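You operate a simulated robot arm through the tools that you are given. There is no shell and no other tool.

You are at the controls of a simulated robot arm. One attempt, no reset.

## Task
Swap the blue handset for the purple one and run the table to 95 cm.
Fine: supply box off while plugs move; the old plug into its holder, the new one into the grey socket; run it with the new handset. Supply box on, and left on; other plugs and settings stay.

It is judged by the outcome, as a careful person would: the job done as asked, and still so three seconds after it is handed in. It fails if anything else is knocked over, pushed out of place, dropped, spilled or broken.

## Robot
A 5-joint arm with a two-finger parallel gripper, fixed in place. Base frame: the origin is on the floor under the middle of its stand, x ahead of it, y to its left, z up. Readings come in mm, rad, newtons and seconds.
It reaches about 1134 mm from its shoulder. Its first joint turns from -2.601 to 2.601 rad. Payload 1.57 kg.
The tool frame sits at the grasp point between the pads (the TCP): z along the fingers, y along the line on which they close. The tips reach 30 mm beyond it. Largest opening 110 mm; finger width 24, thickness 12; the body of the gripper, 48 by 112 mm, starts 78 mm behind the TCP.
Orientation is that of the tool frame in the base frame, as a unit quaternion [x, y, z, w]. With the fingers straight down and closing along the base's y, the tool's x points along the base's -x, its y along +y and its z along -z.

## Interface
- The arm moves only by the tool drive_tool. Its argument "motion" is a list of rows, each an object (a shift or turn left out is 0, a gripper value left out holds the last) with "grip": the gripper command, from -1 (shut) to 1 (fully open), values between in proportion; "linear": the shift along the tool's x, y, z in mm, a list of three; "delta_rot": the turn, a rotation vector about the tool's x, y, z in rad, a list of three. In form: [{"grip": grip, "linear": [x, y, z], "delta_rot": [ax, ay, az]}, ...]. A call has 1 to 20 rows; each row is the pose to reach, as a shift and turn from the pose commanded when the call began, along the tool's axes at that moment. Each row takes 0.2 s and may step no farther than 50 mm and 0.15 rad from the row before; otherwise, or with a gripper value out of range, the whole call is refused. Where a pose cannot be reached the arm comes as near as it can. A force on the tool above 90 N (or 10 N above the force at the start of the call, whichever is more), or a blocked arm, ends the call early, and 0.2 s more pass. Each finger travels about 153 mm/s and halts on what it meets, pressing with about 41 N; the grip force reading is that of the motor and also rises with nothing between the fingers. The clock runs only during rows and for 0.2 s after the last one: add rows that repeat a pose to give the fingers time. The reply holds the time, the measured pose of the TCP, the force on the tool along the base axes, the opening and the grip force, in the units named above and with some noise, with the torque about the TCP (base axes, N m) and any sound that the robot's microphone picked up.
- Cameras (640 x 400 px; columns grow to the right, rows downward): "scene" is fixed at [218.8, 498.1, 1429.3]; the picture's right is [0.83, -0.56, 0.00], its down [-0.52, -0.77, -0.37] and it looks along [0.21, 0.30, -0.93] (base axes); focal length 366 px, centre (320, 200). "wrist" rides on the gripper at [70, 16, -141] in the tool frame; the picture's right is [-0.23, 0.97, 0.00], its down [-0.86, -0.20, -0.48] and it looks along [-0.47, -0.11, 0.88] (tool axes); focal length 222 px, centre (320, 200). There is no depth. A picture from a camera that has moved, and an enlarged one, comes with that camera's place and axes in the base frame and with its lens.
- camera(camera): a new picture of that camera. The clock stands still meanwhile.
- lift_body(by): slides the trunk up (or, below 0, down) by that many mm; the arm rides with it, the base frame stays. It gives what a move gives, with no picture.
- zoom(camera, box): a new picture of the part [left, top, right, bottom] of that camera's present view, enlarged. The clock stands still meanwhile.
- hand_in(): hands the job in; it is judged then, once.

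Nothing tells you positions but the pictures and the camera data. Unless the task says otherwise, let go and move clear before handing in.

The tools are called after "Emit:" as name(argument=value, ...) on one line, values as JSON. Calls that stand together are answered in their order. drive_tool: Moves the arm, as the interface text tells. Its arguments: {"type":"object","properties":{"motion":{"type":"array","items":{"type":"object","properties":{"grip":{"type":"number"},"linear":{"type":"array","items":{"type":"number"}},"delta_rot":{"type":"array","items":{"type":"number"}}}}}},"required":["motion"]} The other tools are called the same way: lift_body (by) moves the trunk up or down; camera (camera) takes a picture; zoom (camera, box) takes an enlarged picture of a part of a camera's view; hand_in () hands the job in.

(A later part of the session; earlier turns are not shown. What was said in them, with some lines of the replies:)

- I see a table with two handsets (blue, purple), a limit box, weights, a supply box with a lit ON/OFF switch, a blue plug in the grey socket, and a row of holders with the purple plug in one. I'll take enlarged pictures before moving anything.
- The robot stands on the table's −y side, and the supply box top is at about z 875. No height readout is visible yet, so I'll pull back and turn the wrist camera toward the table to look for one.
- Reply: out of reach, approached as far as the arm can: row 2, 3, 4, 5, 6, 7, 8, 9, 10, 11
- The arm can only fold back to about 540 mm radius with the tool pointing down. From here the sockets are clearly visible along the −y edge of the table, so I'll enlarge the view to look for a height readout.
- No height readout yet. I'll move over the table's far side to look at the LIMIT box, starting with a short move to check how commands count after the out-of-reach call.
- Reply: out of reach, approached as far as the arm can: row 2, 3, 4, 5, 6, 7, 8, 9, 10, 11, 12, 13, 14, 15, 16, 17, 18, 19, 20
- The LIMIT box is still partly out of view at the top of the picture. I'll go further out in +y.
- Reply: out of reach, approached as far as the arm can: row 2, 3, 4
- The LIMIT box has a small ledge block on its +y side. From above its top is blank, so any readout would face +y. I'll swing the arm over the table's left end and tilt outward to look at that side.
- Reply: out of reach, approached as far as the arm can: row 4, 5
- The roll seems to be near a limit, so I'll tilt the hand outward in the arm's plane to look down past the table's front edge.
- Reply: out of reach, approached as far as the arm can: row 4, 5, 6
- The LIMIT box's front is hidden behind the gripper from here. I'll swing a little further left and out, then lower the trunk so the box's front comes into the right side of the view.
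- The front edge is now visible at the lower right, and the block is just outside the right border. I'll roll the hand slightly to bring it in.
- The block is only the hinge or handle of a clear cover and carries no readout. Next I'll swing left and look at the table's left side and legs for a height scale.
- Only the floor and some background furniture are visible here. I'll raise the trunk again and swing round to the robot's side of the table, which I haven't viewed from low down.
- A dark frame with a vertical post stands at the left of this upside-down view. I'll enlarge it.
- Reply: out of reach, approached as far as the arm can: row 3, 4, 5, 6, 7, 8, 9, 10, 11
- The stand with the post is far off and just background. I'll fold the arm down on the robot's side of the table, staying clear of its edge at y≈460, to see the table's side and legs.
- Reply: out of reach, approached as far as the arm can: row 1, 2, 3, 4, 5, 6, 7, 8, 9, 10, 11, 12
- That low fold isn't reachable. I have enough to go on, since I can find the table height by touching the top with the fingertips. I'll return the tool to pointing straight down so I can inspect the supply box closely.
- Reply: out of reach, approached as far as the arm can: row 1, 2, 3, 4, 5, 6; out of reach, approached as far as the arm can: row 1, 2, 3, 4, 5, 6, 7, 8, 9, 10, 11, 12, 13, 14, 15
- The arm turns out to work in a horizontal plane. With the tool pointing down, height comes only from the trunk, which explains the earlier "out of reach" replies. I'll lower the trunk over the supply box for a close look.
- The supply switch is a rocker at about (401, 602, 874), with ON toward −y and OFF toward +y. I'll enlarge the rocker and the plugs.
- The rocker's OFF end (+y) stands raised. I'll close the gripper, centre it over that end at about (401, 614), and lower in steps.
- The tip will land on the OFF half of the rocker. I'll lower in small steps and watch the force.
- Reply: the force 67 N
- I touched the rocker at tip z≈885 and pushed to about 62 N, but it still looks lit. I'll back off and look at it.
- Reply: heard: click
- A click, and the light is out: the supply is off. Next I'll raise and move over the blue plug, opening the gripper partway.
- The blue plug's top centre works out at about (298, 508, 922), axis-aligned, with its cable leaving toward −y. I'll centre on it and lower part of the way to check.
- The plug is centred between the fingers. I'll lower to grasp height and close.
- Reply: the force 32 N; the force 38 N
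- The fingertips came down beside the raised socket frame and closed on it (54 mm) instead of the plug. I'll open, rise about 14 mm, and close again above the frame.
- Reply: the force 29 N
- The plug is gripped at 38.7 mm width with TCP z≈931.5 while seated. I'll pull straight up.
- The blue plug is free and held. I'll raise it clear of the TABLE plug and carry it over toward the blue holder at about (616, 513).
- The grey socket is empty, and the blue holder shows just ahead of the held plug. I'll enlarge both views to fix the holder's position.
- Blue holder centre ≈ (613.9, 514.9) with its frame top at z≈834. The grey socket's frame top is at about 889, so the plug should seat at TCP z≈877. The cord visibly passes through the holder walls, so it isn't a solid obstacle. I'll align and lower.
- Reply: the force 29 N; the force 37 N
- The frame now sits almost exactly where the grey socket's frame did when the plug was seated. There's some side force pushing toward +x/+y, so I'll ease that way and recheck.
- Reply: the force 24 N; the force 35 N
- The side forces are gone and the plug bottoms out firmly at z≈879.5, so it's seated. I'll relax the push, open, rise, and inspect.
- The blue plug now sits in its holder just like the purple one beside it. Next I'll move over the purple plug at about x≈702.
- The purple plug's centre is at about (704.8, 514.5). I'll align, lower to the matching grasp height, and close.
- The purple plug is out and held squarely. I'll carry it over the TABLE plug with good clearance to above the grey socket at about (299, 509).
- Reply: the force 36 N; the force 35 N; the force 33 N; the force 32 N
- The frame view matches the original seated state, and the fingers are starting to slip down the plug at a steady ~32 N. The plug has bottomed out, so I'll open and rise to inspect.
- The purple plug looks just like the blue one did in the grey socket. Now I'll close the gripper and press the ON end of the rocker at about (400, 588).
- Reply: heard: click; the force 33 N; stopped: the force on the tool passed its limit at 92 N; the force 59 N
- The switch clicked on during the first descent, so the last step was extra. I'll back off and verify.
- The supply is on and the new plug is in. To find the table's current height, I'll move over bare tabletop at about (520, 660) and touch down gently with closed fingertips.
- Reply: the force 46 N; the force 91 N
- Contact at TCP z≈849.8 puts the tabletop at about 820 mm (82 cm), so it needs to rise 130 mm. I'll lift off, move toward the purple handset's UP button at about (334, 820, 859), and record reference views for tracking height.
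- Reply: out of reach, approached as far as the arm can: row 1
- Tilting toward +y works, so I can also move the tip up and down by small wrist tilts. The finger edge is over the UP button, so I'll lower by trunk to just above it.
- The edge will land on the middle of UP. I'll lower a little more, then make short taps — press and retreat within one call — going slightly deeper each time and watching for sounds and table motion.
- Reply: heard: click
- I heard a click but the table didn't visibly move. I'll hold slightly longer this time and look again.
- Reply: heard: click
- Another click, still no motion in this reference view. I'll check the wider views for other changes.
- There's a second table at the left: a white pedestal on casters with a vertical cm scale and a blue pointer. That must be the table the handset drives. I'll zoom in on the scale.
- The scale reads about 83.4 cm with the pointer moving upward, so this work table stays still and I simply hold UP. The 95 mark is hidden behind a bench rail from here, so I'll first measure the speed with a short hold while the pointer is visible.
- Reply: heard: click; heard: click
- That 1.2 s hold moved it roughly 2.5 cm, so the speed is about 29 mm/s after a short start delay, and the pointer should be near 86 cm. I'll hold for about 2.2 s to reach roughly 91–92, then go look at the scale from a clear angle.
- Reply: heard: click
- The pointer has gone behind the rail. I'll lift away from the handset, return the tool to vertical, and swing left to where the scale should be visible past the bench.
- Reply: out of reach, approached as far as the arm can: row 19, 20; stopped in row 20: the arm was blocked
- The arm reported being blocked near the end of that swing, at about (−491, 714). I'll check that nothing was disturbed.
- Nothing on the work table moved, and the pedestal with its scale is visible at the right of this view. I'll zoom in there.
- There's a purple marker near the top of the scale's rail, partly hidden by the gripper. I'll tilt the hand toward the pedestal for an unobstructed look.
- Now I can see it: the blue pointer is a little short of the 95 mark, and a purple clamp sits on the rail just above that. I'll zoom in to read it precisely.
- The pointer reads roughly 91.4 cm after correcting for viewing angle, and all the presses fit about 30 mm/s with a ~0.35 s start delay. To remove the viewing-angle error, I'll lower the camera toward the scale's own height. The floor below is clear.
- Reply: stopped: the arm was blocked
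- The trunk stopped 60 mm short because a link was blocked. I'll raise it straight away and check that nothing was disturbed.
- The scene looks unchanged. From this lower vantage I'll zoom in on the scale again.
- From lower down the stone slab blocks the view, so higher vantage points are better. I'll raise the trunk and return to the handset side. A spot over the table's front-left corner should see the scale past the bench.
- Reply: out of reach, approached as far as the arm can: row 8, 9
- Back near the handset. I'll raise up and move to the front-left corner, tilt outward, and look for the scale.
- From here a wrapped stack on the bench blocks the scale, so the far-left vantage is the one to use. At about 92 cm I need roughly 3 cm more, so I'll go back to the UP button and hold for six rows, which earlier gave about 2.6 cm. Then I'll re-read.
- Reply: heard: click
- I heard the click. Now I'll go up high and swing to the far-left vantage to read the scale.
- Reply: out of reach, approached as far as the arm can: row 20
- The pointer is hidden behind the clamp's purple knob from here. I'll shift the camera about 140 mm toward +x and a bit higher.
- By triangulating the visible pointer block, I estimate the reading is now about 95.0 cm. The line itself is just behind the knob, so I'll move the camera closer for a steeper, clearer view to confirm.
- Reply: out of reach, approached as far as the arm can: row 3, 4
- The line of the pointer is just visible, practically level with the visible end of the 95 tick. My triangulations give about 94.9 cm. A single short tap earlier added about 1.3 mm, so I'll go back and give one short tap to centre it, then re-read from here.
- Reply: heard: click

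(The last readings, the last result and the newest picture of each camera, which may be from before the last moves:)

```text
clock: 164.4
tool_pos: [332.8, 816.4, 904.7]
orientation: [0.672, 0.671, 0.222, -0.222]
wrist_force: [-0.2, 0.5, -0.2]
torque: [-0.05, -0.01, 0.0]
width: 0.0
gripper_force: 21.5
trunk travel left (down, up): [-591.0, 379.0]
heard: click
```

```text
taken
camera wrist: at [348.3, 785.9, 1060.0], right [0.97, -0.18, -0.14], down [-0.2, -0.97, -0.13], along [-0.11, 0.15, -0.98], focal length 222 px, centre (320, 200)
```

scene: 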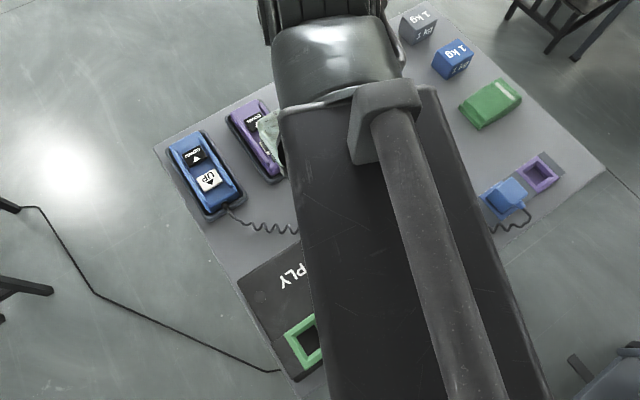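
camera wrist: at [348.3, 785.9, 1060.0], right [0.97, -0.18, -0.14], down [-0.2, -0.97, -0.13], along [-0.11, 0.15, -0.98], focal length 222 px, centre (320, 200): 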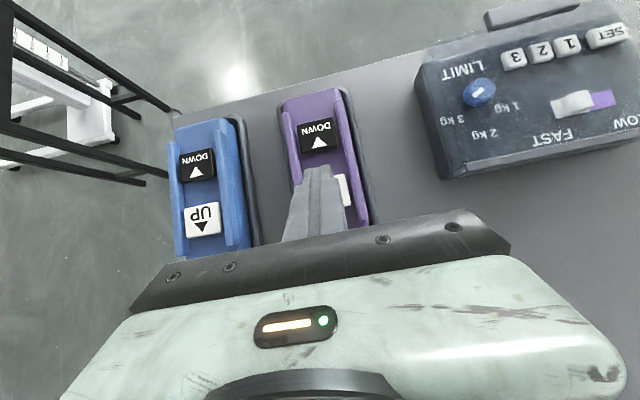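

Tap done, with a click. I'll go back up to the viewing spot and re-read the scale.

Emit:
lift_body(by=378)

Emit:
drive_tool(motion=[{"linear": [-30.2, 0, -2], "delta_rot": [0, -0.1292, 0]}, {"linear": [-59.9, 0, -7.8], "delta_rot": [0, -0.2584, 0]}, {"linear": [-88.6, 0, -17.4], "delta_rot": [0, -0.3876, 0]}, {"linear": [-115.9, 0, -30.7], "delta_rot": [0, -0.5168, 0]}, {"linear": [-141.2, 0, -47.3], "delta_rot": [0, -0.646, 0]}])

Emit:
drive_tool(motion=[{"linear": [6.5, -33.8, 0], "delta_rot": [0, 0, -0.1366]}, {"linear": [13, -67.7, 0], "delta_rot": [0, 0, -0.2731]}, {"linear": [19.5, -101.5, 0], "delta_rot": [0, 0, -0.4097]}, {"linear": [26, -135.4, 0], "delta_rot": [0, 0, -0.5463]}, {"linear": [32.5, -169.2, 0], "delta_rot": [0, 0, -0.6829]}, {"linear": [39, -203, 0], "delta_rot": [0, 0, -0.8194]}, {"linear": [45.5, -236.9, 0], "delta_rot": [0, 0, -0.956]}, {"linear": [52, -270.7, 0], "delta_rot": [0, 0, -1.0926]}, {"linear": [58.5, -304.6, 0], "delta_rot": [0, 0, -1.2292]}, {"linear": [65, -338.4, 0], "delta_rot": [0, 0, -1.3657]}, {"linear": [71.5, -372.2, 0], "delta_rot": [0, 0, -1.5023]}, {"linear": [78, -406.1, 0], "delta_rot": [0, 0, -1.6389]}, {"linear": [84.5, -439.9, 0], "delta_rot": [0, 0, -1.7755]}, {"linear": [91, -473.8, 0], "delta_rot": [0, 0, -1.912]}, {"linear": [97.5, -507.6, 0], "delta_rot": [0, 0, -2.0486]}, {"linear": [104, -541.4, 0], "delta_rot": [0, 0, -2.1852]}, {"linear": [110.5, -575.3, 0], "delta_rot": [0, 0, -2.3218]}, {"linear": [117, -609.1, 0], "delta_rot": [0, 0, -2.4583]}, {"linear": [123.5, -643, 0], "delta_rot": [0, 0, -2.5949]}, {"linear": [129, -676.8, 0], "delta_rot": [0, 0, -2.7315]}])

Emit:
drive_tool(motion=[{"linear": [-28.8, 15.6, -2.3], "delta_rot": [-0.0665, -0.1232, 0]}, {"linear": [-57, 30.9, -9.1], "delta_rot": [-0.133, -0.2464, 0]}, {"linear": [-84.1, 45.5, -20.3], "delta_rot": [-0.1995, -0.3696, 0]}, {"linear": [-109.6, 59.3, -35.7], "delta_rot": [-0.266, -0.4928, 0]}, {"linear": [-133, 71.9, -55.2], "delta_rot": [-0.3325, -0.616, 0]}, {"linear": [-133, 71.9, -55.2], "delta_rot": [-0.3325, -0.616, 0]}])

Emit:
zoom(camera="wrist", box=[380, 30, 440, 90])

```text
clock: 168.1
tool_pos: [332.6, 816.5, 1283.6]
orientation: [0.671, 0.671, 0.222, -0.223]
wrist_force: [-0.4, -0.2, -0.3]
torque: [-0.01, 0.0, 0.02]
width: 0.1
gripper_force: 21.0
trunk travel left (down, up): [-969.0, 1.0]
```

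```text
clock: 169.3
tool_pos: [333.6, 675.1, 1236.3]
orientation: [0.707, 0.707, -0.003, 0.002]
wrist_force: [0.4, -0.3, 0.6]
torque: [-0.01, -0.02, -0.01]
width: 0.3
gripper_force: 21.6
trunk travel left (down, up): [-969.0, 1.0]
```

```text
clock: 173.5
tool_pos: [-345.9, 803.8, 1236.5]
orientation: [-0.549, 0.836, 0.0, -0.002]
wrist_force: [-0.6, -0.4, -0.1]
torque: [-0.02, -0.01, 0.0]
width: 0.0
gripper_force: 20.8
trunk travel left (down, up): [-969.0, 1.0]
```

```text
clock: 174.9
tool_pos: [-357.9, 956.6, 1290.3]
orientation: [-0.515, 0.787, 0.301, 0.161]
wrist_force: [0.0, 0.1, -0.7]
torque: [-0.04, 0.0, -0.01]
width: 0.1
gripper_force: 21.6
trunk travel left (down, up): [-969.0, 1.0]
```

```text
6.67 times, centred on (410, 60) of wrist
camera zoom: at [-394.4, 820.6, 1365.4], right [-0.79, 0.44, 0.43], down [0.56, 0.25, 0.79], along [0.24, 0.86, -0.44], focal length 1481 px, centre (-280, 1133)
```

zoom: 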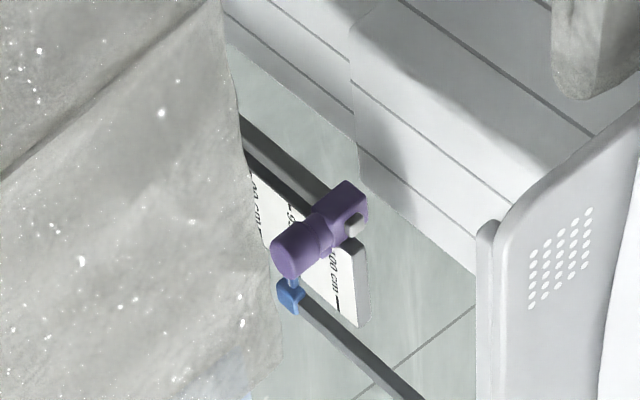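

Emit:
zoom(camera="wrist", box=[404, 62, 416, 78])

Emit:
camera(camera="scene")

```text
16.00 times, centred on (410, 70) of wrist
camera zoom: at [-394.4, 820.6, 1365.4], right [-0.79, 0.44, 0.43], down [0.56, 0.25, 0.79], along [0.24, 0.86, -0.44], focal length 3554 px, centre (-1120, 2280)
```

zoom: 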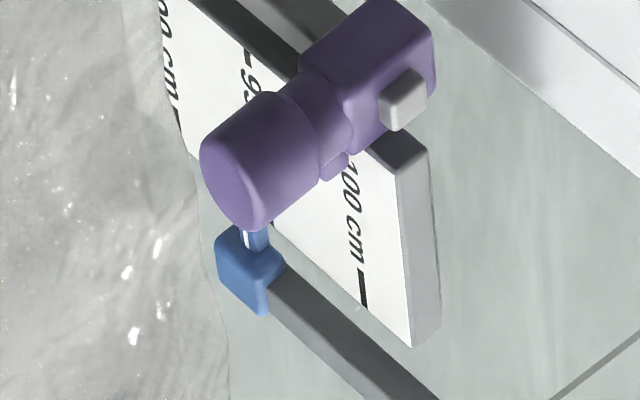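

```text
taken
```

scene: 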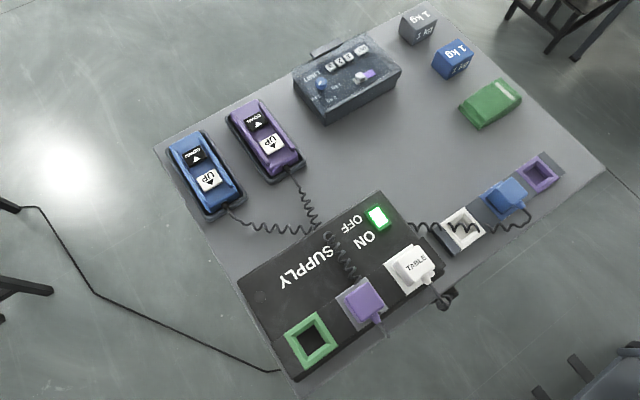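

Relative to the scale, the pointer moved up about 3 mm, so it's now at about 95.0–95.2 cm. Before finishing I'll check the area on the robot's left, where the trunk was blocked earlier.

Emit:
drive_tool(motion=[{"linear": [28.8, -15.6, -2.3], "delta_rot": [0.0665, 0.1232, 0]}, {"linear": [57, -30.8, -9.1], "delta_rot": [0.133, 0.2464, 0]}, {"linear": [84.2, -45.4, -20.3], "delta_rot": [0.1995, 0.3696, 0]}, {"linear": [109.6, -59.2, -35.7], "delta_rot": [0.266, 0.4928, 0]}, {"linear": [132.9, -71.8, -55.2], "delta_rot": [0.3325, 0.616, 0]}])

Emit:
drive_tool(motion=[{"delta_rot": [0, 0, 0.145]}, {"delta_rot": [0, 0, 0.29]}, {"delta_rot": [0, 0, 0.435]}, {"delta_rot": [0, 0, 0.58]}, {"delta_rot": [0, 0, 0.725]}, {"delta_rot": [0, 0, 0.87]}, {"delta_rot": [0, 0, 1.015]}, {"delta_rot": [0, 0, 1.16]}, {"delta_rot": [0, 0, 1.305]}, {"delta_rot": [0, 0, 1.45]}, {"delta_rot": [0, 0, 1.595]}, {"delta_rot": [0, 0, 1.74]}])

Emit:
camera(camera="wrist")

```text
clock: 176.1
tool_pos: [-344.4, 801.6, 1236.4]
orientation: [-0.547, 0.837, -0.003, -0.002]
wrist_force: [-0.5, -0.9, 0.9]
torque: [0.0, 0.01, 0.04]
width: 0.0
gripper_force: 21.1
trunk travel left (down, up): [-969.0, 1.0]
```

```text
clock: 178.7
tool_pos: [-345.3, 803.8, 1236.3]
orientation: [0.287, 0.958, -0.003, 0.0]
wrist_force: [0.3, -0.4, 0.0]
torque: [0.02, 0.0, -0.02]
width: 0.1
gripper_force: 21.3
trunk travel left (down, up): [-969.0, 1.0]
```

```text
taken
camera wrist: at [-393.7, 855.7, 1377.1], right [0.73, 0.69, 0.0], down [0.6, -0.64, 0.48], along [0.33, -0.35, -0.88], focal length 222 px, centre (320, 200)
```

wrist: 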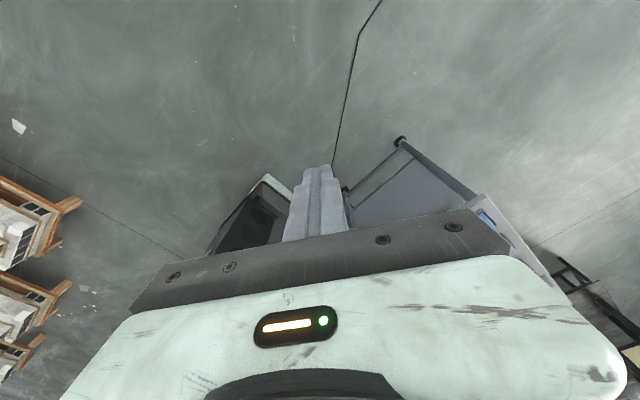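

The floor there is empty apart from distant furniture, so nothing was disturbed. I'll do one last check of the work table before handing in.

Emit:
zoom(camera="scene", box=[230, 180, 470, 390])

Emit:
zoom(camera="scene", box=[150, 20, 420, 230])

Emit:
zoom(camera="scene", box=[420, 130, 600, 270])

```text
1.90 times, centred on (350, 285) of scene
camera zoom: at [218.8, 498.1, 1429.3], right [0.83, -0.56, 0.0], down [-0.52, -0.77, -0.37], along [0.21, 0.3, -0.93], focal length 698 px, centre (263, 38)
```

zoom: 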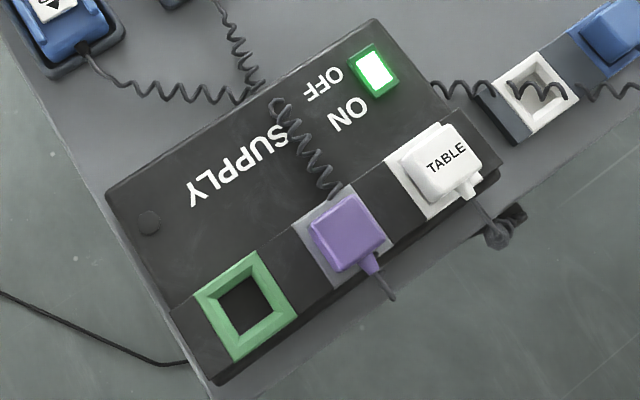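

```text
1.90 times, centred on (285, 125) of scene
camera zoom: at [218.8, 498.1, 1429.3], right [0.83, -0.56, 0.0], down [-0.52, -0.77, -0.37], along [0.21, 0.3, -0.93], focal length 698 px, centre (387, 343)
```

zoom: 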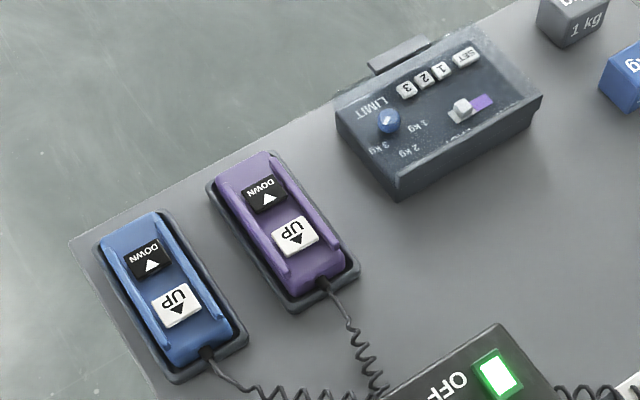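

```text
2.86 times, centred on (510, 200) of scene
camera zoom: at [218.8, 498.1, 1429.3], right [0.83, -0.56, 0.0], down [-0.52, -0.77, -0.37], along [0.21, 0.3, -0.93], focal length 1047 px, centre (-223, 200)
```

zoom: 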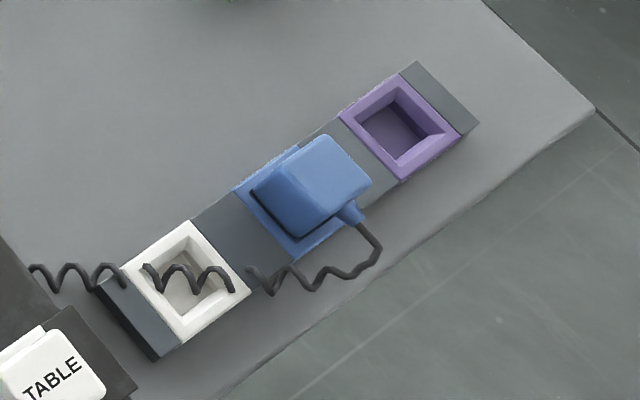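

The purple plug is in the grey socket, the blue plug is in its blue holder, and the TABLE plug is untouched. The supply is on, the limit settings are unchanged, and the table's pointer is at about 95 cm. The arm is clear, so I'm handing in.

Emit:
hand_in()

```text
The job is handed in.
```

The swap is done and the table is at about 95 cm. My readings put the pointer between 94.9 and 95.2, and I handed the job in.

- **Plugs:** The supply box was off while the plugs moved. The blue plug is in its blue holder and the purple one is in the grey socket. The TABLE plug was not touched.
- **Table height:** I ran the table up with the purple handset's UP button. A clamp knob on the scale partly hides the 95 mark, so the height is worked out from several camera views, not read straight off.
- **Supply box and settings:** The supply box is on and was left on. The limit knob, speed slider and presets are unchanged.
- **Extra force and a blocked arm:** I pressed the ON switch harder than needed once, after it had already clicked on, and the arm stopped at its 90 N force limit. Later, moving to the robot's left to read the scale, the arm reported being blocked twice. I could not see what it met; the floor there was clear and nothing looked out of place.
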